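You operate a simulated robot arm through the tools that you are given. There is no shell and no other tool. Be economical: measure what you need, move in short steps, check, and stop when the job is done.

The job below is to be done with a simulated robot arm. You get a single attempt, and the scene is never put back.

Task
Give the grey caster two shots of grease and put it back.
Fine: Lock it in the grease stand first and pump none into the empty stand. Leave the knob open after.

Only the result counts: the job must be done as asked and must still hold three seconds after the hand-in. Knocking over, shifting, dropping, spilling or breaking anything else fails it.

Robot
A 7-joint arm with a two-finger parallel gripper, fixed in place. Base frame: the origin is at the foot of the arm, x ahead of it, y to its left, z up; the work surface is at about z = 0.78. Readings come in m, rad, newtons and seconds.
With the tool pointing down near the work surface it reaches from about 0.22 to 0.68 m from the base axis. Its first joint turns from -1.152 to 1.152 rad. Payload 2.4 kg.
The tool frame sits at the grasp point between the pads (the TCP): z along the fingers, y along the line on which they close. The tips reach 0.03 m beyond it. Largest opening 0.094 m; finger width 0.028, thickness 0.01; the body of the gripper, 0.05 by 0.096 m, starts 0.055 m behind the TCP.
Orientation is that of the tool frame in the base frame, as a unit quaternion [w, x, y, z]. With the fingers straight down and closing along the base's y, the tool's x points along the base's -x, its y along +y and its z along -z.

Tools
- The arm moves only by the tool drive_tool. Its argument "moves" is a list of rows, each a list of 7 numbers: the shift along the tool's x, y, z in m, then the turn, a rotation vector about the tool's x, y, z in rad, then the finger opening in m, from 0 to 0.094. In form: [[x, y, z, rx, ry, rz, hand], ...]. A call has 1 to 12 rows; each row shifts and turns the commanded pose from where the row before left it, along the tool's axes as they then stand. A row lasts 0.2 s, in which the tool goes at most 0.05 m and 0.15 rad; a call with a longer step from one row to the next is refused whole, and so is a gripper value outside its range. Where a pose cannot be reached the arm comes as near as it can. A force on the tool above 90 N (or 10 N above the force at the start of the call, whichever is more), or a blocked arm, ends the call early, and 0.2 s more pass. The fingers move at their own pace (about 0.153 m/s each) and stop on an object; they squeeze with about 25 N. The grip force told is the motor's: it shows also when the fingers shut on nothing. Time passes only in rows, and 0.2 s behind the last, so rows that do not move let the fingers close. The reply holds the time, the measured pose of the TCP, the force on the tool along the base axes, the opening and the grip force, in the units named above and with some noise.
- Cameras (640 x 400 px; columns grow to the right, rows downward): "scene" is fixed at [-0.0051, 0.482, 1.4019]; the picture's right is [-0.97, -0.24, 0.00], its down [-0.22, 0.89, -0.41] and it looks along [0.10, -0.39, -0.91] (base axes); focal length 214 px, centre (320, 200). "wrist" rides on the gripper at [0.076, 0.014, -0.102] in the tool frame; the picture's right is [-0.18, 0.98, 0.00], its down [-0.75, -0.14, -0.64] and it looks along [-0.63, -0.12, 0.77] (tool axes); focal length 243 px, centre (320, 200). There is no depth. A picture from a camera that has moved, and an enlarged one, comes with that camera's place and axes in the base frame and with its lens.
- grab_frame(camera): a new picture of that camera. The clock stands still meanwhile.
- inspect(camera, box): a new picture of the part [left, top, right, bottom] of that camera's present view, enlarged. The clock stands still meanwhile.
- job_done(): hands the job in; it is judged then, once.

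Work in short steps. Places have to be worked out from the pictures, the camera data and where the tool is seen: move nearer, look again, correct. Check each grasp and each placing, and mend what went wrong. You have 120 turns and 76 pictures in all, those below and enlarged ones among them. Open the gripper and draw the arm clear of the work before you hand the job in, unless the task says otherwise; then end with one line.

The tools are called after "Emit:" as name(argument=value, ...) on one line, values as JSON. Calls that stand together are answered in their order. drive_tool: Moves the arm, as the interface text tells. Its arguments: {"type":"object","properties":{"moves":{"type":"array"}},"required":["moves"]} The other tools are called the same way: grab_frame (camera) takes a picture; inspect (camera, box) takes an enlarged picture of a part of a camera's view; job_done () hands the job in.

At the start:

```text
time: 0.0
tool_pos: [0.3424, -0.0606, 1.1028]
tcp_rot: [0.0, 0.0, 1.0, 0.001]
ft_force: [0.3, 0.6, 0.2]
finger_gap: 0.0937
grasp_force: 0.0
```

scene: 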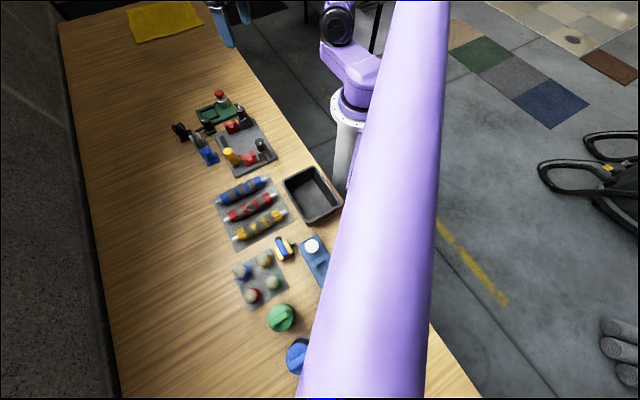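
wrist: 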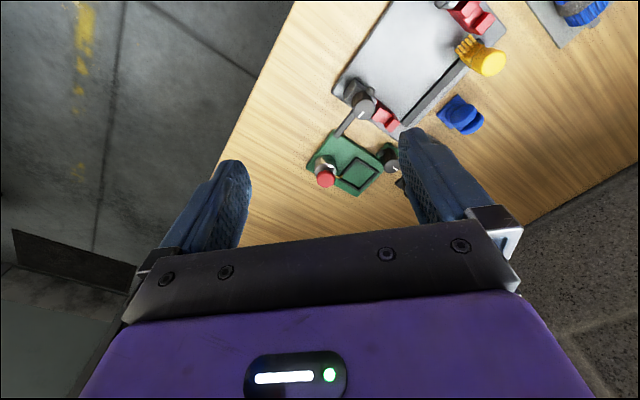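

The pictures show a board with casters and a green stand with a red button and knob, but they are small. I enlarge both views.

Emit:
inspect(camera="scene", box=[160, 80, 288, 180])

Emit:
inspect(camera="wrist", box=[290, 0, 546, 200])

Emit:
inspect(camera="scene", box=[180, 160, 360, 390])

```text
4.00 times, centred on (224, 130) of scene
camera zoom: at [-0.0051, 0.482, 1.4019], right [-0.97, -0.24, 0.0], down [-0.22, 0.89, -0.41], along [0.1, -0.39, -0.91], focal length 858 px, centre (704, 480)
```

zoom: 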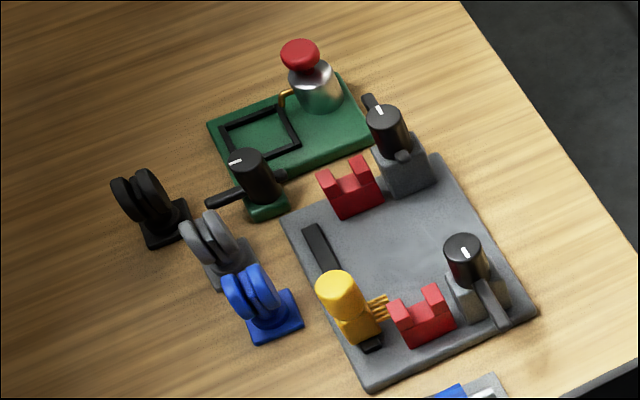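

```text
2.00 times, centred on (418, 100) of wrist
camera zoom: at [0.2676, -0.0456, 1.204], right [0.18, 0.98, 0.0], down [0.75, -0.14, 0.64], along [0.63, -0.12, -0.77], focal length 485 px, centre (124, 400)
```

zoom: 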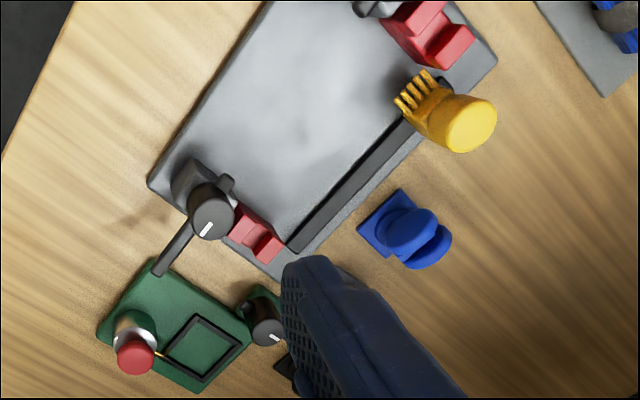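

```text
1.74 times, centred on (270, 275) of scene
camera zoom: at [-0.0051, 0.482, 1.4019], right [-0.97, -0.24, 0.0], down [-0.22, 0.89, -0.41], along [0.1, -0.39, -0.91], focal length 373 px, centre (407, 70)
```

zoom: 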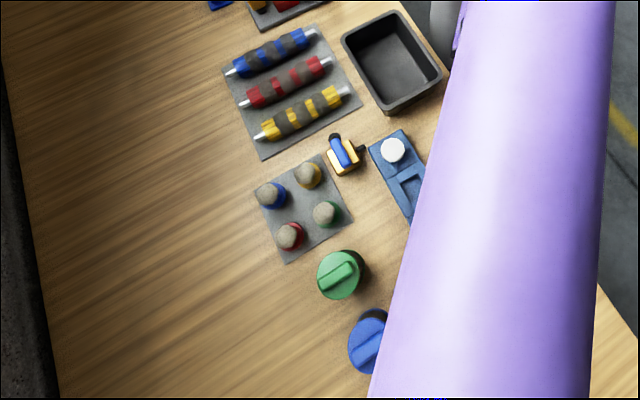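

Grey caster estimated near (0.53, 0.11), stand frame near (0.55, -0.02), its knob near (0.52, 0.04). I bring the wrist camera closer to see these.

Emit:
drive_tool(moves=[[-0.012, 0.025, 0.033, 0, 0, 0, 0.094], [-0.012, 0.025, 0.033, 0, 0, 0, 0.094], [-0.012, 0.025, 0.033, 0, 0, 0, 0.094], [-0.012, 0.025, 0.033, 0, 0, 0, 0.094]])

Emit:
grab_frame(camera="wrist")

```text
time: 1.0
tool_pos: [0.3888, 0.0386, 0.9687]
tcp_rot: [0.0, 0.0, 1.0, 0.0]
ft_force: [0.2, -0.5, 0.2]
finger_gap: 0.094
grasp_force: 0.0
```

```text
70 pictures are left
camera wrist: at [0.3151, 0.0538, 1.0718], right [0.18, 0.98, 0.0], down [0.75, -0.14, 0.64], along [0.63, -0.12, -0.77], focal length 243 px, centre (320, 200)
```

wrist: 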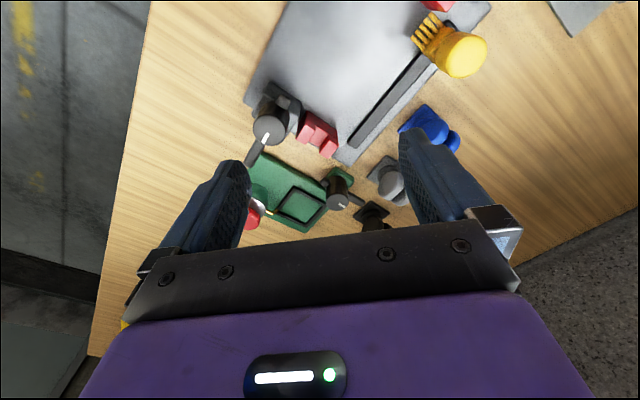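

Stand and casters now lie between the fingers in view; I enlarge that.

Emit:
inspect(camera="wrist", box=[230, 70, 470, 240])

Emit:
inspect(camera="scene", box=[165, 80, 245, 170])

```text
2.35 times, centred on (350, 155) of wrist
camera zoom: at [0.3151, 0.0538, 1.0718], right [0.18, 0.98, 0.0], down [0.75, -0.14, 0.64], along [0.63, -0.12, -0.77], focal length 571 px, centre (249, 306)
```

zoom: 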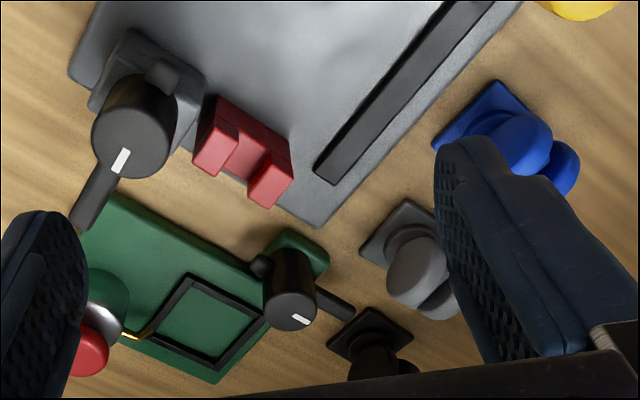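

```text
4.44 times, centred on (205, 125) of scene
camera zoom: at [-0.0051, 0.482, 1.4019], right [-0.97, -0.24, 0.0], down [-0.22, 0.89, -0.41], along [0.1, -0.39, -0.91], focal length 953 px, centre (831, 533)
```

zoom: 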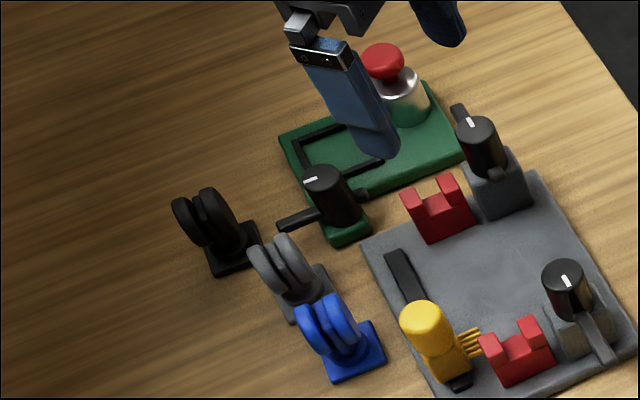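

I move over toward the casters and knob for a close look at base plates, wheels and the knob lever.

Emit:
drive_tool(moves=[[-0.014, 0.02, 0.016, 0, 0, 0, 0.094], [-0.014, 0.02, 0.016, 0, 0, 0, 0.094], [-0.012, 0.02, 0.016, 0, 0, 0, 0.094]])

Emit:
inspect(camera="wrist", box=[200, 60, 440, 240])

```text
time: 1.8
tool_pos: [0.4301, 0.1003, 0.9224]
tcp_rot: [0.0, 0.0, 1.0, 0.0]
ft_force: [-0.3, 0.7, 0.8]
finger_gap: 0.0938
grasp_force: 0.0
```

```text
2.22 times, centred on (320, 150) of wrist
camera zoom: at [0.3557, 0.1145, 1.0242], right [0.18, 0.98, 0.0], down [0.75, -0.14, 0.64], along [0.63, -0.12, -0.77], focal length 539 px, centre (320, 311)
```

zoom: 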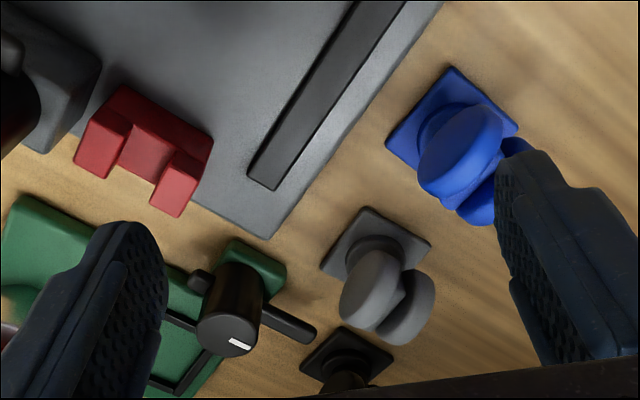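

The grey caster sits near (0.517, 0.113), its plate about 40 mm and its axle about 48° from base x. I rotate the tool to that angle and look again for exact numbers.

Emit:
drive_tool(moves=[[-0.03, 0.03, 0, 0, 0, 0, 0.094], [0, 0, 0, 0, 0, 0.14, 0.094], [0, 0, 0, 0, 0, 0.14, 0.094], [0, 0, 0, 0, 0, 0.14, 0.094], [0, 0, 0, 0, 0, 0.14, 0.094], [0, 0, 0, 0, 0, 0.14, 0.094], [0, 0, 0, 0, 0, 0.085, 0.094]])

Emit:
grab_frame(camera="wrist")

Emit:
inspect(camera="wrist", box=[220, 80, 420, 240])

```text
time: 3.4
tool_pos: [0.4601, 0.1305, 0.9224]
tcp_rot: [0.0, 0.384, 0.923, 0.0]
ft_force: [0.4, 0.5, 0.0]
finger_gap: 0.094
grasp_force: 0.1
```

```text
66 pictures are left
camera wrist: at [0.418, 0.1944, 1.0242], right [0.83, 0.56, 0.0], down [0.43, -0.63, 0.64], along [0.36, -0.53, -0.77], focal length 243 px, centre (320, 200)
```

wrist: 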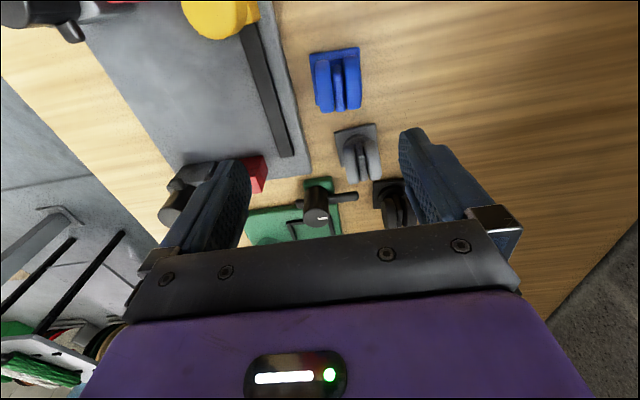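

```text
2.50 times, centred on (320, 160) of wrist
camera zoom: at [0.418, 0.1944, 1.0242], right [0.83, 0.56, 0.0], down [0.43, -0.63, 0.64], along [0.36, -0.53, -0.77], focal length 606 px, centre (320, 300)
```

zoom: 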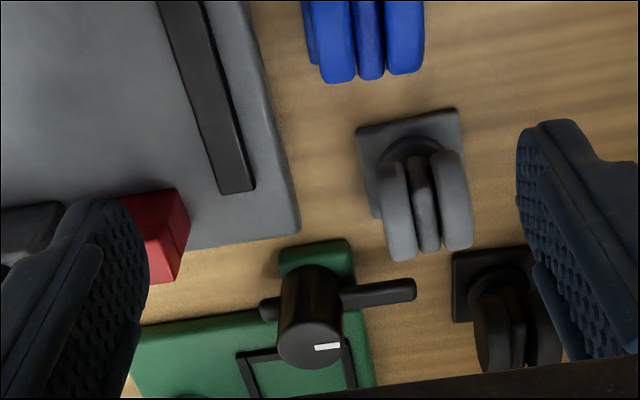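

Plate center about (0.520, 0.115), aligned at 45°. I move above it with the fingers at 60 mm and check alignment.

Emit:
drive_tool(moves=[[-0.0264, 0.016, 0, 0, 0, 0, 0.06], [-0.0265, 0.0159, 0, 0, 0, 0, 0.06], [0, 0, 0.03, 0, 0, 0, 0.06]])

Emit:
grab_frame(camera="wrist")

```text
time: 4.2
tool_pos: [0.521, 0.1161, 0.8926]
tcp_rot: [-0.001, 0.383, 0.924, 0.0]
ft_force: [0.2, 0.1, 0.3]
finger_gap: 0.0599
grasp_force: 0.0
```

```text
64 pictures are left
camera wrist: at [0.4785, 0.1802, 0.9941], right [0.82, 0.57, 0.0], down [0.43, -0.63, 0.64], along [0.36, -0.53, -0.77], focal length 243 px, centre (320, 200)
```

wrist: 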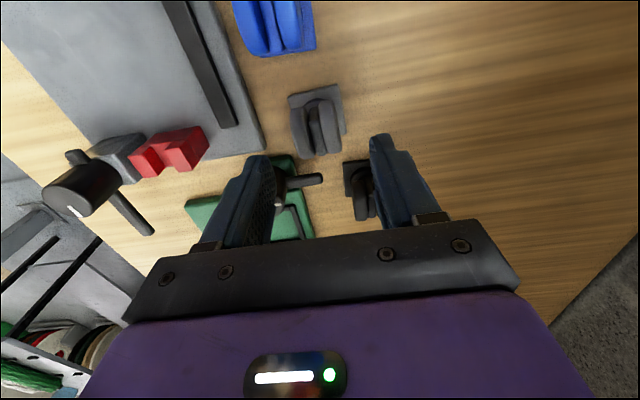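

Projection agrees with the observed plate. I descend to about z = 0.826 and close on the wheels.

Emit:
drive_tool(moves=[[0, 0, 0.033, 0, 0, 0, 0.06], [0, 0, 0.033, 0, 0, 0, 0.06], [0, 0, 0, 0, 0, 0, 0.06]])

Emit:
grab_frame(camera="wrist")

Emit:
inspect(camera="scene", box=[165, 80, 245, 170])

```text
time: 5.0
tool_pos: [0.5207, 0.1174, 0.8249]
tcp_rot: [0.0, 0.383, 0.924, 0.0]
ft_force: [0.8, 0.2, 0.0]
finger_gap: 0.0599
grasp_force: 0.0
```

```text
63 pictures are left
camera wrist: at [0.4783, 0.1804, 0.928], right [0.82, 0.57, 0.0], down [0.43, -0.63, 0.64], along [0.36, -0.53, -0.77], focal length 243 px, centre (320, 200)
```

wrist: 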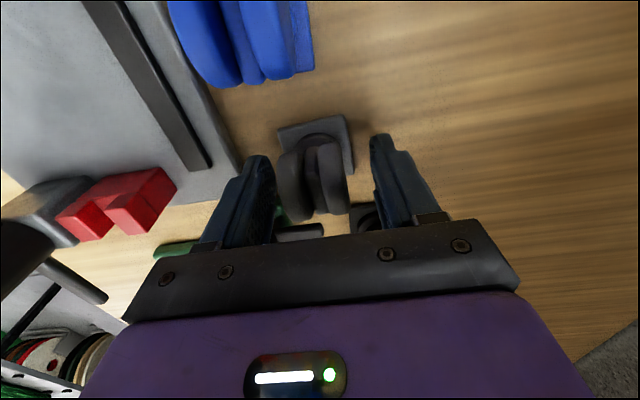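

```text
4.44 times, centred on (205, 125) of scene
camera zoom: at [-0.0051, 0.482, 1.4019], right [-0.97, -0.24, 0.0], down [-0.22, 0.89, -0.41], along [0.1, -0.39, -0.91], focal length 953 px, centre (831, 533)
```

zoom: 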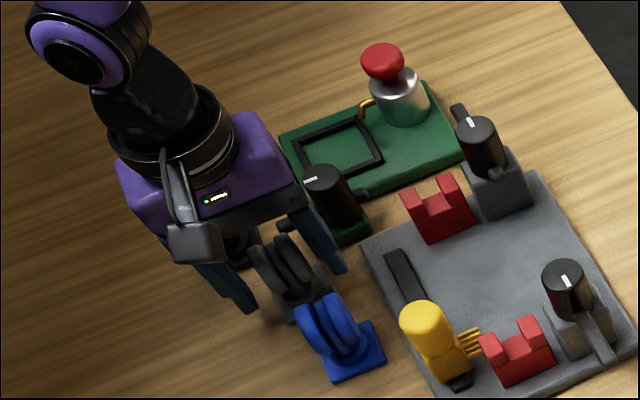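

The caster appears about 2.5 mm toward tool −y, so I shift and then close gently.

Emit:
drive_tool(moves=[[0, -0.0025, 0, 0, 0, 0, 0.06], [0, 0, 0, 0, 0, 0, 0.045], [0, 0, 0, 0, 0, 0, 0.03], [0, 0, 0, 0, 0, 0, 0.02], [0, 0, 0, 0, 0, 0, 0.02]])

Emit:
inspect(camera="wrist", box=[220, 80, 420, 240])

```text
time: 6.2
tool_pos: [0.5176, 0.1134, 0.8265]
tcp_rot: [0.0, 0.383, 0.924, 0.0]
ft_force: [1.8, 0.4, 1.6]
finger_gap: 0.0361
grasp_force: 25.3
```

```text
2.50 times, centred on (320, 160) of wrist
camera zoom: at [0.4764, 0.1782, 0.9283], right [0.82, 0.57, 0.0], down [0.43, -0.63, 0.64], along [0.36, -0.53, -0.77], focal length 606 px, centre (320, 300)
```

zoom: 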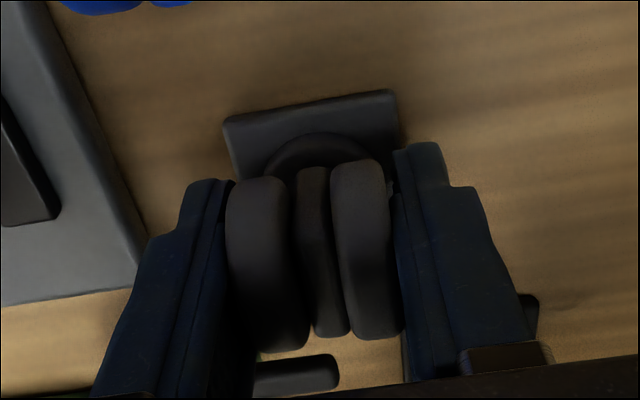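

Gripped at 36 mm with 25 N. I lift 0.1 m and carry it over the stand frame, staying above the knob (top about 0.83) and pump (about 0.845).

Emit:
drive_tool(moves=[[0, 0, -0.02, 0, 0, 0, 0.02], [0, 0, -0.04, 0, 0, 0, 0.02], [0, 0, -0.04, 0, 0, 0, 0.02], [-0.0372, -0.0243, 0, 0, 0, 0, 0.02], [-0.0372, -0.0243, 0, 0, 0, 0, 0.02], [-0.0372, -0.0243, 0, 0, 0, 0, 0.02]])

Emit:
grab_frame(camera="wrist")

Emit:
inspect(camera="wrist", box=[220, 40, 420, 240])

```text
time: 7.6
tool_pos: [0.545, -0.0183, 0.9259]
tcp_rot: [0.001, 0.383, 0.924, 0.0]
ft_force: [0.9, 0.0, -1.4]
finger_gap: 0.0358
grasp_force: 24.9
```

```text
60 pictures are left
camera wrist: at [0.504, 0.0467, 1.0274], right [0.82, 0.57, 0.0], down [0.43, -0.63, 0.64], along [0.36, -0.53, -0.77], focal length 243 px, centre (320, 200)
```

wrist: 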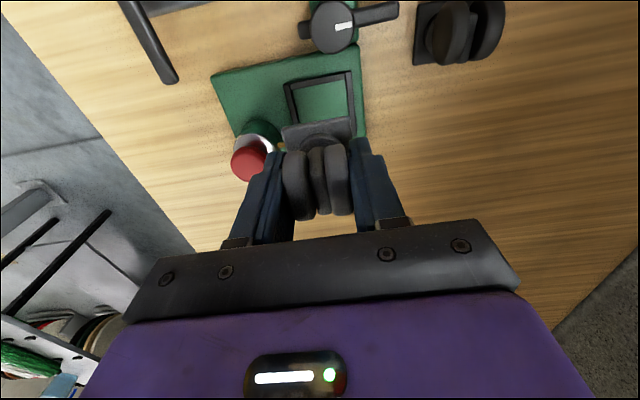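

```text
2.00 times, centred on (320, 140) of wrist
camera zoom: at [0.504, 0.0467, 1.0274], right [0.82, 0.57, 0.0], down [0.43, -0.63, 0.64], along [0.36, -0.53, -0.77], focal length 485 px, centre (320, 320)
```

zoom: 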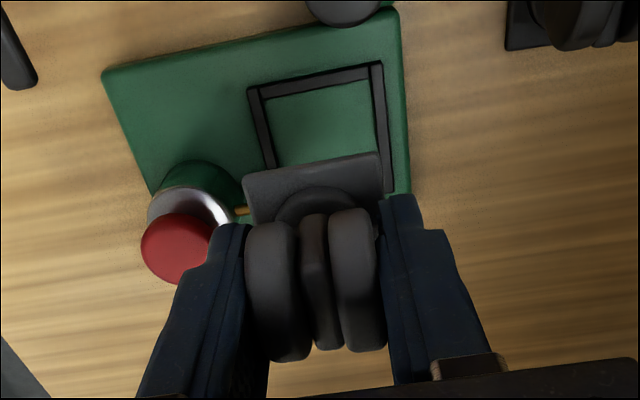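

The frame's lower half is hidden by the caster. I move 40 mm farther away (camera side reversed) so the full frame shows.

Emit:
drive_tool(moves=[[-0.04, 0, 0, 0, 0, 0, 0.02], [0, 0, 0, 0, 0, 0, 0.02]])

Emit:
inspect(camera="wrist", box=[230, 20, 390, 180])

```text
time: 8.2
tool_pos: [0.5753, -0.0461, 0.9267]
tcp_rot: [0.0, 0.382, 0.924, 0.0]
ft_force: [0.1, -0.1, -1.4]
finger_gap: 0.0359
grasp_force: 25.3
```

```text
2.50 times, centred on (310, 100) of wrist
camera zoom: at [0.5329, 0.0181, 1.0277], right [0.82, 0.57, 0.0], down [0.43, -0.63, 0.64], along [0.36, -0.53, -0.77], focal length 606 px, centre (345, 450)
```

zoom: 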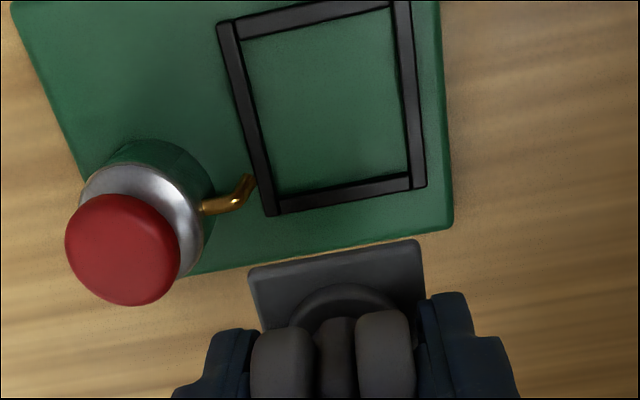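

The frame is 60 mm square outside, about 50 mm inside, centered near (0.5534, −0.0213). The plate is at (0.5776, −0.046), so I go back 34.6 mm and partly descend.

Emit:
drive_tool(moves=[[0.0346, 0, 0, 0, 0, 0, 0.02], [0, 0, 0.03, 0, 0, 0, 0.02], [0, 0, 0.03, 0, 0, 0, 0.02], [0, 0, 0.006, 0, 0, 0, 0.02]])

Emit:
inspect(camera="wrist", box=[200, 60, 420, 240])

Emit:
inspect(camera="scene", box=[165, 80, 245, 150])

```text
time: 9.2
tool_pos: [0.5496, -0.0201, 0.8592]
tcp_rot: [0.0, 0.383, 0.924, 0.001]
ft_force: [0.8, 0.1, -1.1]
finger_gap: 0.0358
grasp_force: 24.9
```

```text
2.22 times, centred on (310, 150) of wrist
camera zoom: at [0.5077, 0.043, 0.9619], right [0.82, 0.57, 0.0], down [0.43, -0.63, 0.64], along [0.36, -0.53, -0.77], focal length 539 px, centre (342, 311)
```

zoom: 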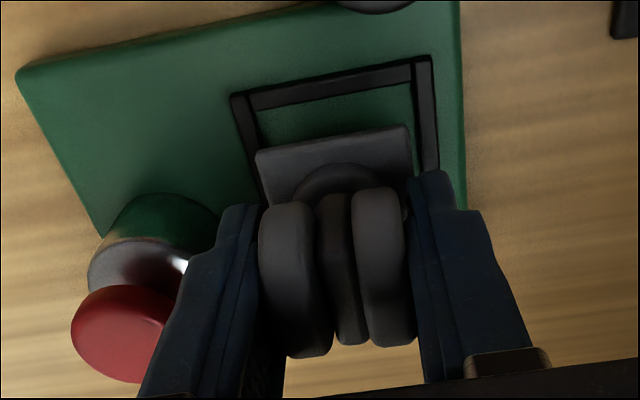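

```text
5.71 times, centred on (205, 115) of scene
camera zoom: at [-0.0051, 0.482, 1.4019], right [-0.97, -0.24, 0.0], down [-0.22, 0.89, -0.41], along [0.1, -0.39, -0.91], focal length 1226 px, centre (977, 686)
```

zoom: 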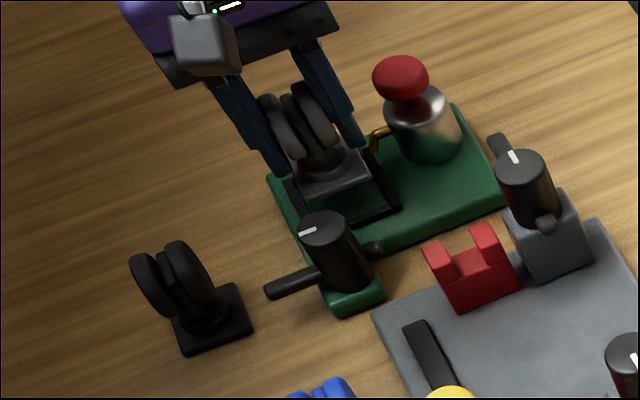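

Plate and frame centers agree within 1 mm. I lower it in small steps watching the force.

Emit:
drive_tool(moves=[[0, 0, 0.008, 0, 0, 0, 0.02], [0, 0, 0.006, 0, 0, 0, 0.02]])

Emit:
drive_tool(moves=[[0, 0, 0.004, 0, 0, 0, 0.02]])

```text
time: 9.8
tool_pos: [0.5501, -0.0212, 0.8466]
tcp_rot: [0.0, 0.383, 0.924, 0.001]
ft_force: [-0.1, 0.2, -0.8]
finger_gap: 0.0359
grasp_force: 24.9
```

```text
time: 10.2
tool_pos: [0.5492, -0.0217, 0.8426]
tcp_rot: [-0.001, 0.383, 0.924, 0.0]
ft_force: [0.5, -0.4, 0.4]
finger_gap: 0.0362
grasp_force: 25.6
```

No strong contact yet; I continue in 2 mm steps.

Emit:
drive_tool(moves=[[0, 0, 0.002, 0, 0, 0, 0.02], [0, 0, 0, 0, 0, 0, 0.02]])

Emit:
inspect(camera="wrist", box=[200, 60, 420, 240])

```text
time: 10.8
tool_pos: [0.5491, -0.0219, 0.8403]
tcp_rot: [-0.001, 0.383, 0.924, 0.0]
ft_force: [-0.3, -0.4, 2.4]
finger_gap: 0.0359
grasp_force: 24.6
```

```text
2.22 times, centred on (310, 150) of wrist
camera zoom: at [0.5073, 0.0426, 0.9423], right [0.82, 0.57, 0.0], down [0.43, -0.63, 0.64], along [0.36, -0.53, -0.77], focal length 539 px, centre (342, 311)
```

zoom: 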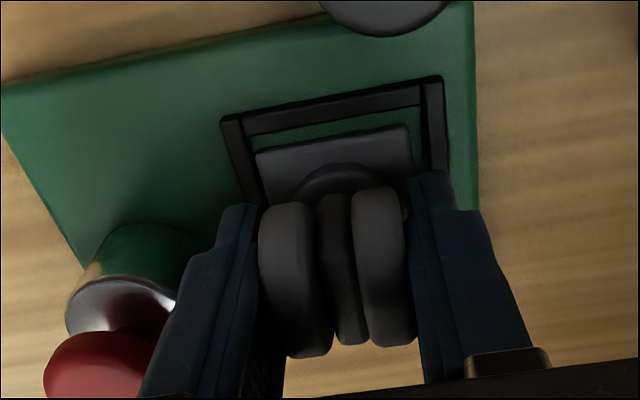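

Slight contact force of about 3.5 N and the plate reads 1.3 mm toward −y of the tool. I shift 1 mm in +y and go 2 mm lower.

Emit:
drive_tool(moves=[[0, 0.001, 0, 0, 0, 0, 0.02], [0, 0, 0.002, 0, 0, 0, 0.02], [0, 0, 0, 0, 0, 0, 0.02]])

```text
time: 11.6
tool_pos: [0.5503, -0.0216, 0.8385]
tcp_rot: [0.001, 0.383, 0.924, 0.001]
ft_force: [-5.4, -3.7, 21.4]
finger_gap: 0.0361
grasp_force: 24.7
```

Firm contact at TCP z ≈ 0.839. I check in the pictures whether the plate is down inside the frame.

Emit:
inspect(camera="scene", box=[185, 90, 235, 130])

Emit:
inspect(camera="wrist", box=[270, 80, 400, 160])

```text
10.00 times, centred on (210, 110) of scene
camera zoom: at [-0.0056, 0.482, 1.402], right [-0.97, -0.24, 0.0], down [-0.22, 0.89, -0.41], along [0.1, -0.39, -0.91], focal length 2145 px, centre (1420, 1100)
```

zoom: 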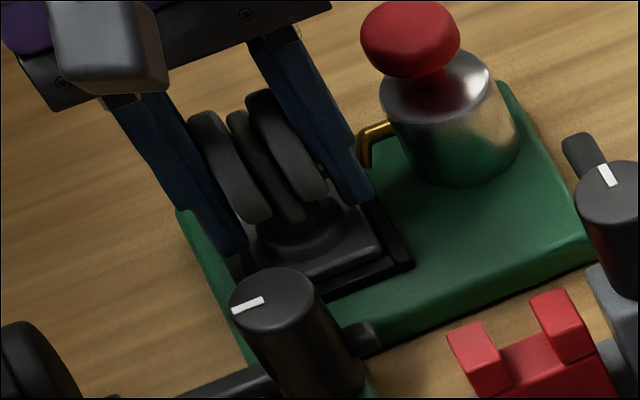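

```text
4.92 times, centred on (335, 120) of wrist
camera zoom: at [0.5082, 0.0431, 0.9408], right [0.83, 0.56, 0.0], down [0.43, -0.63, 0.64], along [0.36, -0.53, -0.77], focal length 1194 px, centre (246, 594)
```

zoom: 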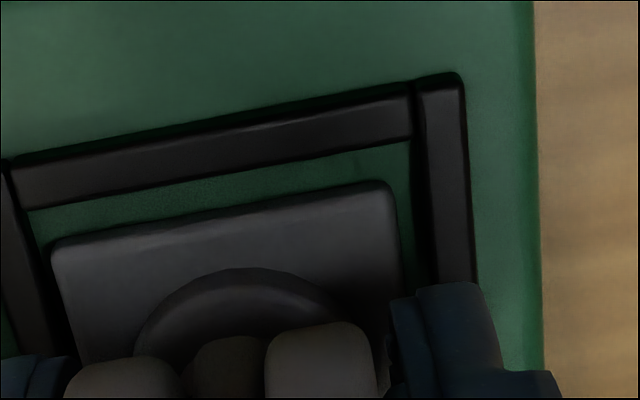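

The laterals look right, but I want proof that it is captured and not resting on the rim. I raise 1 mm, then nudge 4–5 mm toward the near bar and read the force.

Emit:
drive_tool(moves=[[0, 0, -0.002, 0, 0, 0, 0.02], [0.002, 0, 0, 0, 0, 0, 0.02], [0.0015, 0, 0, 0, 0, 0, 0.02], [0.0015, 0, 0, 0, 0, 0, 0.02]])

```text
time: 12.6
tool_pos: [0.547, -0.0171, 0.8407]
tcp_rot: [0.001, 0.382, 0.924, 0.001]
ft_force: [2.7, -3.5, -2.4]
finger_gap: 0.0358
grasp_force: 25.4
```

Lateral force of 4.4 N with no vertical load means the near bar stopped it, so the plate is inside the frame. I move back 3 mm and set it down.

Emit:
drive_tool(moves=[[-0.003, 0, 0, 0, 0, 0, 0.02], [0, 0, 0.0015, 0, 0, 0, 0.02], [0, 0, 0, 0, 0, 0, 0.02]])

```text
time: 13.4
tool_pos: [0.5487, -0.0182, 0.8391]
tcp_rot: [0.0, 0.382, 0.924, 0.0]
ft_force: [-3.0, 1.5, 8.7]
finger_gap: 0.0359
grasp_force: 24.7
```

Resting on the floor with light load. I release to 50 mm and retreat straight up.

Emit:
drive_tool(moves=[[0, 0, 0, 0, 0, 0, 0.044], [0, 0, 0, 0, 0, 0, 0.05], [0, 0, -0.03, 0, 0, 0, 0.05], [0, 0, -0.04, 0, 0, 0, 0.05], [0.03, 0, -0.02, 0, 0, 0, 0.05]])

Emit:
inspect(camera="wrist", box=[200, 40, 440, 240])

Emit:
inspect(camera="scene", box=[170, 80, 250, 150])

```text
time: 14.6
tool_pos: [0.5266, 0.0018, 0.9286]
tcp_rot: [0.0, 0.383, 0.924, -0.001]
ft_force: [-0.4, -0.1, 0.8]
finger_gap: 0.0499
grasp_force: 0.0
```

```text
2.00 times, centred on (320, 140) of wrist
camera zoom: at [0.485, 0.0663, 1.0304], right [0.83, 0.56, 0.0], down [0.43, -0.63, 0.64], along [0.36, -0.53, -0.77], focal length 485 px, centre (320, 320)
```

zoom: 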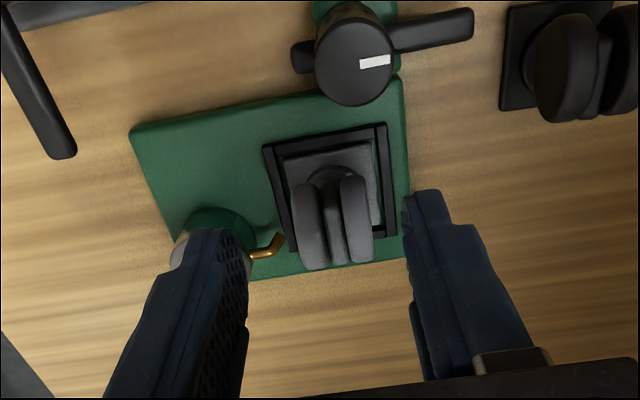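

```text
5.71 times, centred on (210, 115) of scene
camera zoom: at [-0.005, 0.482, 1.4019], right [-0.97, -0.24, 0.0], down [-0.22, 0.89, -0.41], along [0.1, -0.39, -0.91], focal length 1226 px, centre (949, 686)
```

zoom: 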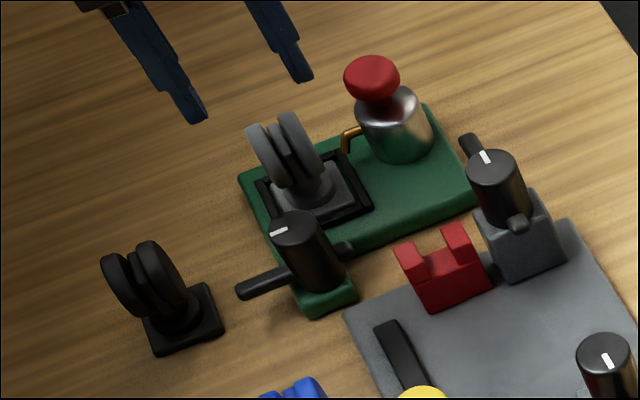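

Caster is seated squarely. Knob is at about (0.519, 0.0375), top z 0.831, diameter 30 mm, lever pointing away along 45°; a 90° clockwise turn brings it over the plate. I move above the knob and pre-rotate to 135°.

Emit:
drive_tool(moves=[[0.0305, 0.0197, 0, 0, 0, 0, 0.05], [0, 0, 0, 0, 0, -0.143, 0.05], [0, 0, 0, 0, 0, -0.143, 0.05], [0, 0, 0, 0, 0, -0.143, 0.05], [0, 0, 0, 0, 0, -0.143, 0.05], [0, 0, 0, 0, 0, -0.143, 0.05], [0, 0, 0, 0, 0, -0.143, 0.05], [0, 0, 0, 0, 0, -0.143, 0.05], [0, 0, 0, 0, 0, -0.143, 0.05], [0, 0, 0, 0, 0, -0.143, 0.05], [0, 0, 0, 0, 0, -0.143, 0.05], [0, 0, 0, 0, 0, -0.141, 0.05]])

Emit:
grab_frame(camera="wrist")

```text
time: 17.2
tool_pos: [0.5182, 0.0386, 0.9291]
tcp_rot: [0.0, -0.384, 0.923, 0.0]
ft_force: [-0.1, -0.3, 0.3]
finger_gap: 0.0499
grasp_force: 0.1
```

```text
50 pictures are left
camera wrist: at [0.4576, -0.0059, 1.0305], right [-0.57, 0.82, 0.0], down [0.63, 0.43, 0.64], along [0.53, 0.36, -0.77], focal length 243 px, centre (320, 200)
```

wrist: 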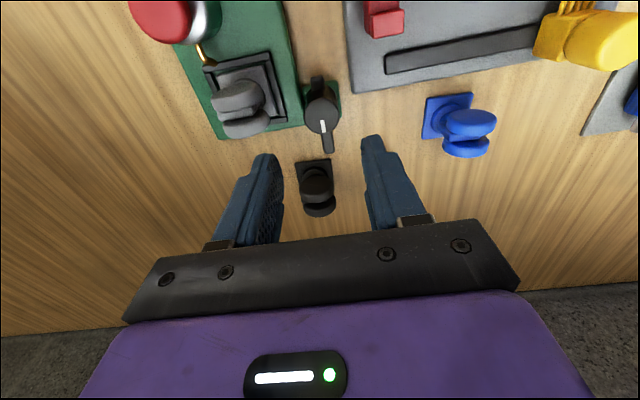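

Knob projects right under the tool axis (expected (320,118), seen (321,115)). I descend so the tips stay above the lever.

Emit:
drive_tool(moves=[[0, 0, 0.03, 0, 0, 0, 0.046], [0, 0, 0.03, 0, 0, 0, 0.046], [0, 0, 0.024, 0, 0, 0, 0.046], [0, 0, 0, 0, 0, 0, 0.046]])

Emit:
inspect(camera="wrist", box=[180, 40, 440, 240])

Emit:
inspect(camera="scene", box=[180, 90, 240, 140])

```text
time: 18.2
tool_pos: [0.5196, 0.0387, 0.8449]
tcp_rot: [0.0, -0.383, 0.924, -0.001]
ft_force: [-0.5, 0.3, -0.4]
finger_gap: 0.0459
grasp_force: 0.1
```

```text
2.00 times, centred on (310, 140) of wrist
camera zoom: at [0.4578, -0.0055, 0.9469], right [-0.57, 0.82, 0.0], down [0.63, 0.43, 0.64], along [0.53, 0.36, -0.77], focal length 485 px, centre (340, 320)
```

zoom: 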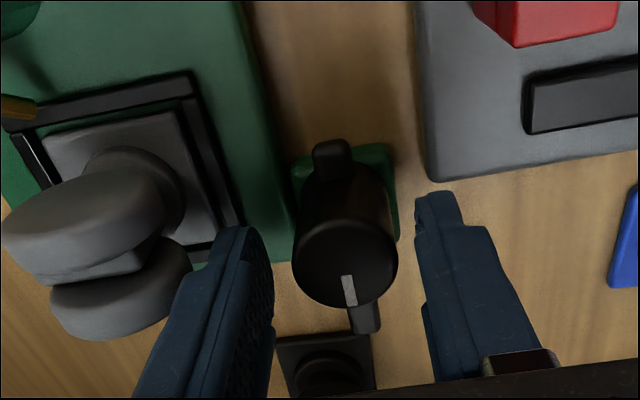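

```text
8.00 times, centred on (210, 115) of scene
camera zoom: at [-0.0051, 0.482, 1.4019], right [-0.97, -0.24, 0.0], down [-0.22, 0.89, -0.41], along [0.1, -0.39, -0.91], focal length 1716 px, centre (1200, 880)
```

zoom: 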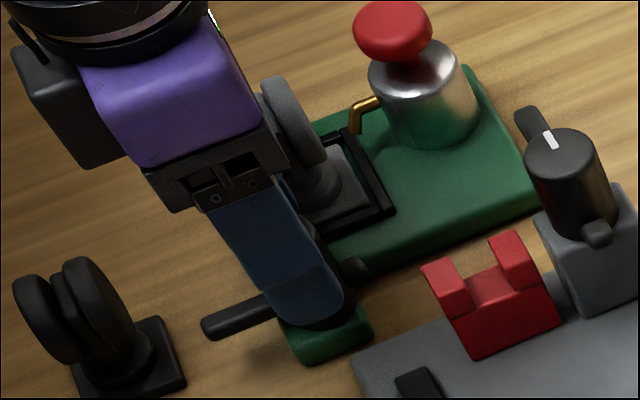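

Fingers straddle the knob and clear the wheels. I close on it.

Emit:
drive_tool(moves=[[0, 0, 0, 0, 0, 0, 0.035], [0, 0, 0, 0, 0, 0, 0.02], [0, 0, 0, 0, 0, 0, 0.02], [0, 0, 0, 0, 0, 0, 0.02]])

```text
time: 19.2
tool_pos: [0.5188, 0.0393, 0.8436]
tcp_rot: [-0.002, -0.383, 0.924, 0.001]
ft_force: [-8.2, 10.0, 1.7]
finger_gap: 0.0295
grasp_force: 44.9
```

Gripped at 29.5 mm, with a side force of 13 N along tool +y; I relieve it by 1 mm, then start the clockwise turn.

Emit:
drive_tool(moves=[[0, 0.001, 0, 0, 0, 0, 0.015], [0, 0, 0, 0, 0, 0.1, 0.015], [0, 0, 0, 0, 0, 0.1, 0.015], [0, 0, 0, 0, 0, 0.1, 0.015]])

Emit:
inspect(camera="wrist", box=[180, 40, 440, 240])

```text
time: 20.2
tool_pos: [0.5174, 0.0385, 0.8454]
tcp_rot: [0.001, -0.24, 0.971, 0.0]
ft_force: [-5.9, 6.9, 8.5]
finger_gap: 0.0292
grasp_force: 45.6
```

```text
2.00 times, centred on (310, 140) of wrist
camera zoom: at [0.4466, 0.0162, 0.9468], right [-0.29, 0.96, 0.0], down [0.73, 0.23, 0.64], along [0.61, 0.19, -0.77], focal length 485 px, centre (340, 320)
```

zoom: 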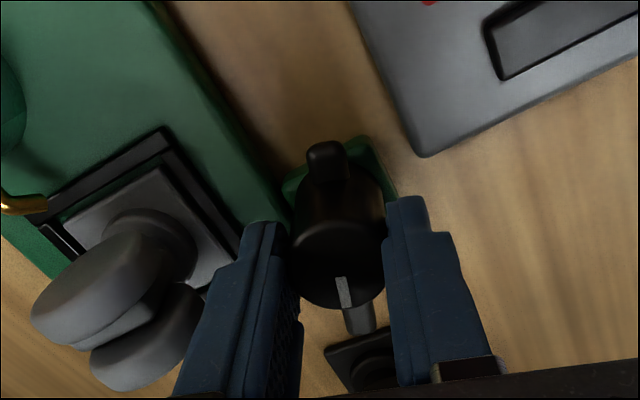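

The knob turns with the gripper. I continue in steps, watching force.

Emit:
drive_tool(moves=[[0, 0, 0, 0, 0, 0.13, 0.015], [0, 0, 0, 0, 0, 0.13, 0.015], [0, 0, 0, 0, 0, 0.13, 0.015], [0, 0, 0, 0, 0, 0.13, 0.015], [0, 0, 0, 0, 0, 0.13, 0.015]])

Emit:
inspect(camera="wrist", box=[180, 40, 440, 240])

```text
time: 21.4
tool_pos: [0.518, 0.0372, 0.8458]
tcp_rot: [0.001, 0.084, 0.996, 0.0]
ft_force: [-6.0, -0.8, 11.5]
finger_gap: 0.0292
grasp_force: 44.7
```

```text
2.00 times, centred on (310, 140) of wrist
camera zoom: at [0.4481, 0.0649, 0.9468], right [0.35, 0.94, 0.0], down [0.72, -0.27, 0.64], along [0.6, -0.22, -0.77], focal length 485 px, centre (340, 320)
```

zoom: 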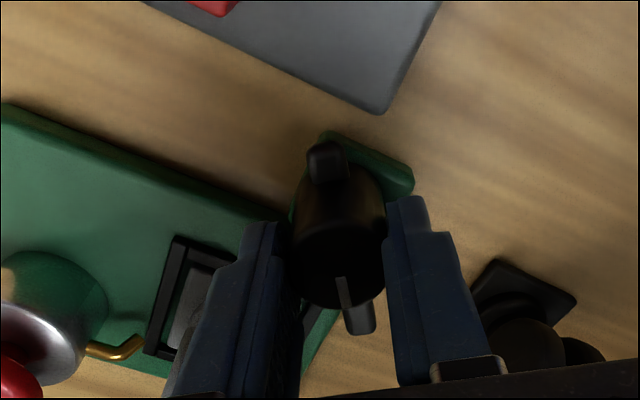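

Turned 0.95 rad so far without resistance. I complete to 90°.

Emit:
drive_tool(moves=[[0, 0, 0, 0, 0, 0.13, 0.015], [0, 0, 0, 0, 0, 0.13, 0.015], [0, 0, 0, 0, 0, 0.13, 0.015], [0, 0, 0, 0, 0, 0.13, 0.015], [0, 0, 0, 0, 0, 0.1, 0.015]])

Emit:
inspect(camera="wrist", box=[180, 40, 440, 240])

Emit:
inspect(camera="scene", box=[180, 90, 240, 140])

```text
time: 22.6
tool_pos: [0.5183, 0.0375, 0.8452]
tcp_rot: [0.0, 0.384, 0.923, -0.001]
ft_force: [-10.0, -14.4, 16.9]
finger_gap: 0.0292
grasp_force: 44.2
```

```text
2.00 times, centred on (310, 140) of wrist
camera zoom: at [0.4771, 0.1013, 0.9469], right [0.83, 0.56, 0.0], down [0.43, -0.63, 0.64], along [0.36, -0.53, -0.77], focal length 485 px, centre (340, 320)
```

zoom: 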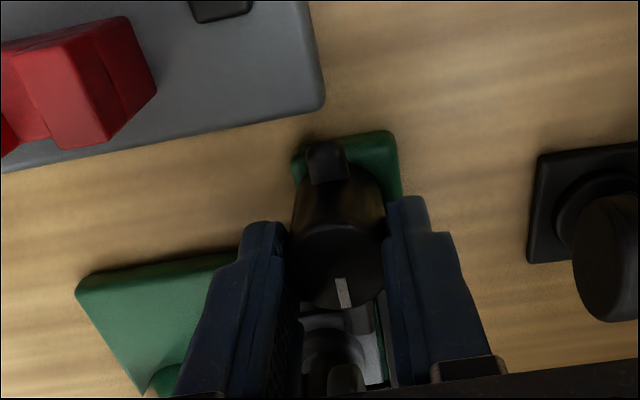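

```text
8.00 times, centred on (210, 115) of scene
camera zoom: at [-0.0056, 0.4817, 1.4021], right [-0.97, -0.24, 0.0], down [-0.22, 0.89, -0.41], along [0.1, -0.39, -0.91], focal length 1716 px, centre (1200, 880)
```

zoom: 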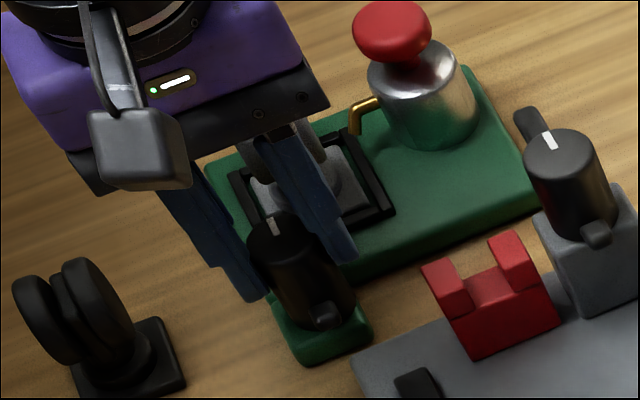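

The turn is done; I release, rise, and check the lever's final position.

Emit:
drive_tool(moves=[[0, 0, 0, 0, 0, 0, 0.03], [0, 0, 0, 0, 0, 0, 0.046], [0, 0, -0.03, 0, 0, 0, 0.046], [0, 0, -0.05, 0, 0, 0, 0.046], [0, 0, -0.02, 0, 0, 0, 0.046]])

Emit:
inspect(camera="wrist", box=[200, 60, 440, 240])

Emit:
inspect(camera="scene", box=[180, 90, 240, 140])

```text
time: 23.8
tool_pos: [0.5194, 0.0387, 0.9438]
tcp_rot: [-0.001, 0.383, 0.924, 0.001]
ft_force: [0.2, -0.2, -0.1]
finger_gap: 0.0462
grasp_force: 0.0
```

```text
2.22 times, centred on (320, 150) of wrist
camera zoom: at [0.4771, 0.1028, 1.0467], right [0.82, 0.57, 0.0], down [0.43, -0.63, 0.64], along [0.36, -0.53, -0.77], focal length 539 px, centre (320, 311)
```

zoom: 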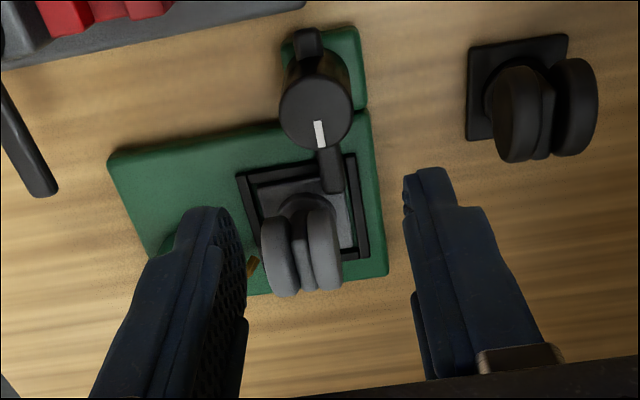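

```text
8.00 times, centred on (210, 115) of scene
camera zoom: at [-0.0051, 0.482, 1.4019], right [-0.97, -0.24, 0.0], down [-0.22, 0.89, -0.41], along [0.1, -0.39, -0.91], focal length 1716 px, centre (1200, 880)
```

zoom: 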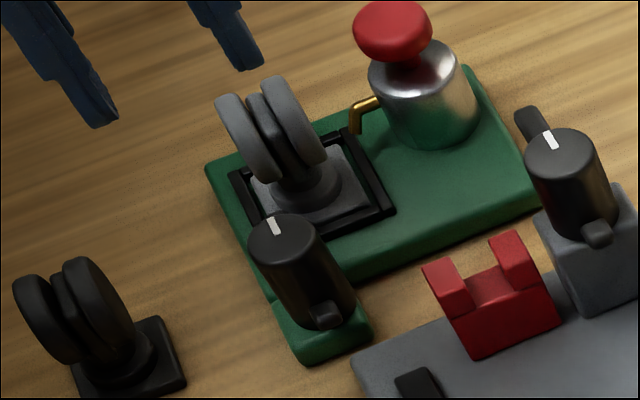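

The lever lies parallel to the frame over the plate edge: locked. Next the pump: button estimated at (0.517, −0.081), top ≈ 0.848. I close the fingers and hover over it.

Emit:
drive_tool(moves=[[-0.0277, -0.0287, 0, 0, 0, 0, 0.02], [-0.0277, -0.0287, 0, 0, 0, 0, 0], [-0.0277, -0.0288, 0, 0, 0, 0, 0], [0, 0, 0, 0, 0, 0, 0]])

Emit:
inspect(camera="wrist", box=[220, 40, 460, 240])

Emit:
inspect(camera="scene", box=[180, 80, 240, 140])

```text
time: 24.8
tool_pos: [0.5168, -0.0819, 0.9441]
tcp_rot: [0.0, 0.382, 0.924, 0.0]
ft_force: [-0.5, 0.1, 0.5]
finger_gap: 0.0
grasp_force: 24.8
```

```text
2.00 times, centred on (340, 140) of wrist
camera zoom: at [0.4742, -0.0173, 1.0468], right [0.82, 0.57, 0.0], down [0.43, -0.63, 0.64], along [0.36, -0.53, -0.77], focal length 485 px, centre (280, 320)
```

zoom: 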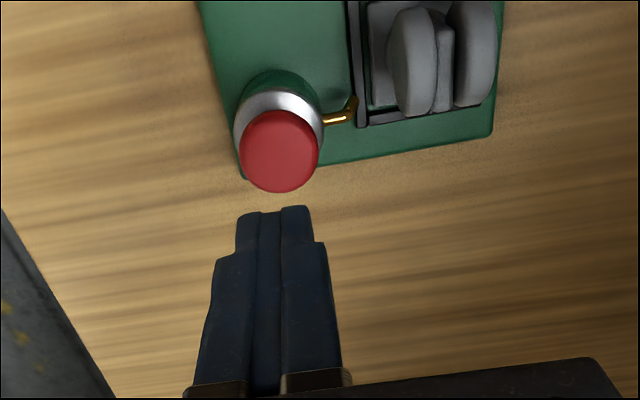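

```text
6.67 times, centred on (210, 110) of scene
camera zoom: at [-0.0051, 0.482, 1.4019], right [-0.97, -0.24, 0.0], down [-0.22, 0.89, -0.41], along [0.1, -0.39, -0.91], focal length 1430 px, centre (1053, 800)
```

zoom: 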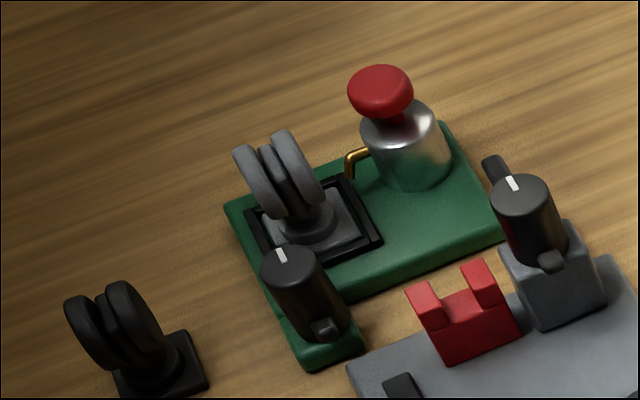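

The button center shows about 3 mm toward tool +x. I correct and descend to just above it.

Emit:
drive_tool(moves=[[0.003, 0, 0.02, 0, 0, 0, 0], [0, 0, 0.03, 0, 0, 0, 0], [0, 0, 0, 0, 0, 0, 0]])

Emit:
inspect(camera="wrist", box=[240, 80, 440, 240])

Emit:
inspect(camera="scene", box=[195, 80, 235, 110])

```text
time: 25.6
tool_pos: [0.5141, -0.0796, 0.8941]
tcp_rot: [0.0, 0.383, 0.924, 0.0]
ft_force: [-0.6, 0.1, 0.7]
finger_gap: 0.0
grasp_force: 25.4
```

```text
2.50 times, centred on (340, 160) of wrist
camera zoom: at [0.4723, -0.0149, 0.9963], right [0.82, 0.57, 0.0], down [0.43, -0.63, 0.64], along [0.36, -0.53, -0.77], focal length 606 px, centre (270, 300)
```

zoom: 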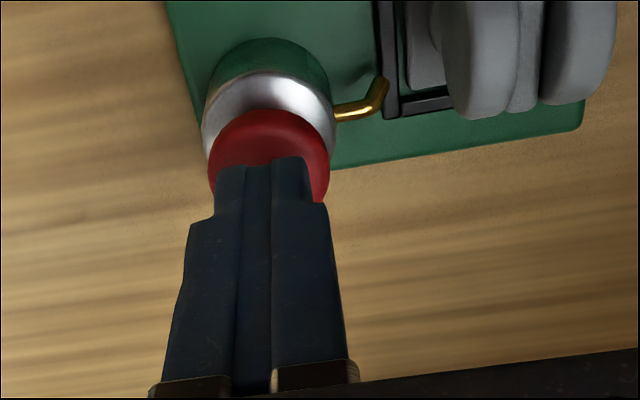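

```text
13.33 times, centred on (215, 95) of scene
camera zoom: at [-0.0051, 0.482, 1.4019], right [-0.97, -0.24, 0.0], down [-0.22, 0.89, -0.41], along [0.1, -0.39, -0.91], focal length 2860 px, centre (1720, 1600)
```

zoom: 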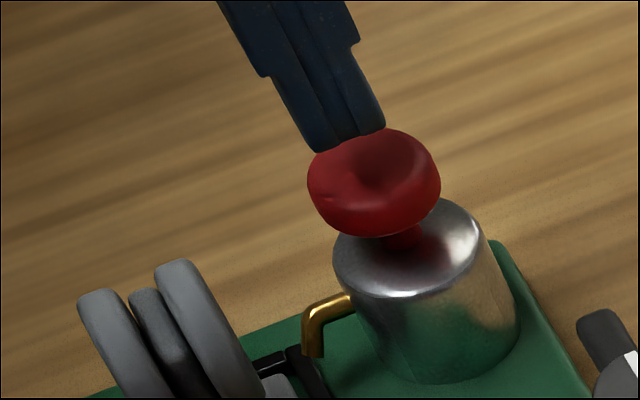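

Fingers are centered over the red cap. I press down in small steps, watching force and travel.

Emit:
drive_tool(moves=[[0, 0, 0.008, 0, 0, 0, 0], [0, 0, 0.004, 0, 0, 0, 0]])

Emit:
drive_tool(moves=[[0, 0, 0.003, 0, 0, 0, 0]])

```text
time: 26.2
tool_pos: [0.5142, -0.0789, 0.8833]
tcp_rot: [0.0, 0.383, 0.924, -0.001]
ft_force: [-0.1, 0.2, -0.9]
finger_gap: 0.0002
grasp_force: 24.5
```

```text
time: 26.6
tool_pos: [0.515, -0.0785, 0.8789]
tcp_rot: [0.0, 0.383, 0.924, 0.0]
ft_force: [-1.1, 0.5, 0.5]
finger_gap: 0.0
grasp_force: 25.3
```

Not yet in contact at tip z ≈ 0.849; continuing.

Emit:
drive_tool(moves=[[0, 0, 0.003, 0, 0, 0, 0]])

Emit:
drive_tool(moves=[[0, 0, 0.003, 0, 0, 0, 0]])

Emit:
drive_tool(moves=[[0, 0, 0.003, 0, 0, 0, 0]])

```text
time: 27.0
tool_pos: [0.5146, -0.0789, 0.8772]
tcp_rot: [0.0, 0.383, 0.924, 0.0]
ft_force: [-0.3, -0.3, 1.9]
finger_gap: 0.0001
grasp_force: 24.8
```

```text
time: 27.4
tool_pos: [0.5137, -0.0798, 0.8736]
tcp_rot: [0.001, 0.382, 0.924, 0.0]
ft_force: [0.5, 0.7, 3.2]
finger_gap: 0.0
grasp_force: 25.6
```

```text
time: 27.8
tool_pos: [0.5136, -0.0789, 0.8707]
tcp_rot: [0.0, 0.382, 0.924, 0.0]
ft_force: [0.2, 0.0, 4.3]
finger_gap: 0.0
grasp_force: 25.5
```

Contact with a soft spring. I continue the same stroke to the hard stop.

Emit:
drive_tool(moves=[[0, 0, 0.003, 0, 0, 0, 0]])

Emit:
drive_tool(moves=[[0, 0, 0.002, 0, 0, 0, 0]])

Emit:
inspect(camera="scene", box=[195, 80, 235, 110])

```text
time: 28.2
tool_pos: [0.5152, -0.0784, 0.8686]
tcp_rot: [0.001, 0.382, 0.924, 0.0]
ft_force: [-0.6, 1.1, 5.1]
finger_gap: 0.0
grasp_force: 25.5
```

```text
time: 28.6
tool_pos: [0.5154, -0.0787, 0.8659]
tcp_rot: [0.0, 0.383, 0.924, -0.001]
ft_force: [-4.1, 2.6, 21.1]
finger_gap: 0.0
grasp_force: 25.4
```

```text
13.33 times, centred on (215, 95) of scene
camera zoom: at [-0.0055, 0.4822, 1.4019], right [-0.97, -0.24, 0.0], down [-0.22, 0.89, -0.41], along [0.1, -0.39, -0.91], focal length 2860 px, centre (1720, 1600)
```

zoom: 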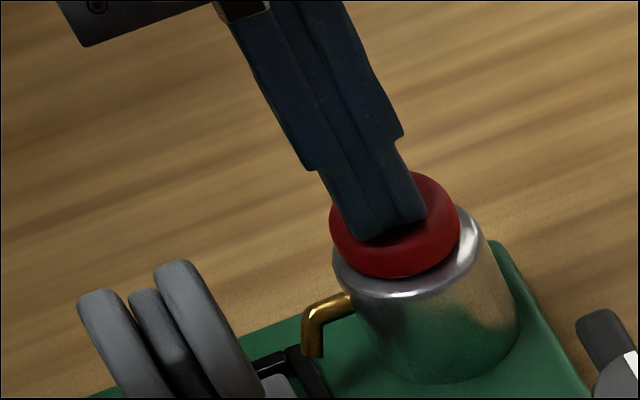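

Hard stop reached (21 N) and the cap is fully down: first shot. I raise well clear and check the cap has returned.

Emit:
drive_tool(moves=[[0, 0, -0.012, 0, 0, 0, 0], [0, 0, -0.012, 0, 0, 0, 0], [0, 0, 0, 0, 0, 0, 0], [0, 0, 0, 0, 0, 0, 0]])

Emit:
inspect(camera="scene", box=[180, 80, 240, 130])

```text
time: 29.6
tool_pos: [0.516, -0.0796, 0.8901]
tcp_rot: [0.0, 0.383, 0.924, 0.001]
ft_force: [0.2, 0.3, -0.2]
finger_gap: 0.0
grasp_force: 24.8
```

```text
8.00 times, centred on (210, 105) of scene
camera zoom: at [-0.0051, 0.482, 1.4019], right [-0.97, -0.24, 0.0], down [-0.22, 0.89, -0.41], along [0.1, -0.39, -0.91], focal length 1716 px, centre (1200, 960)
```

zoom: 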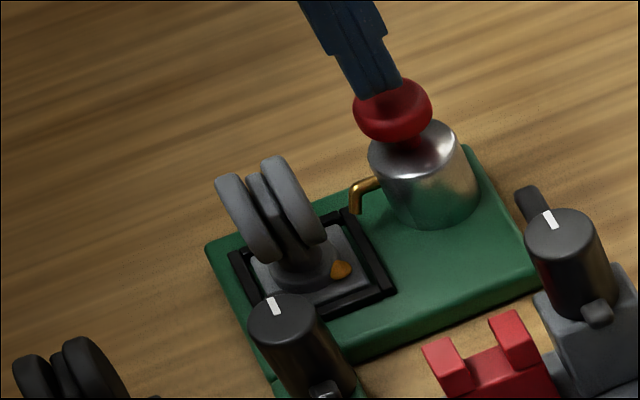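

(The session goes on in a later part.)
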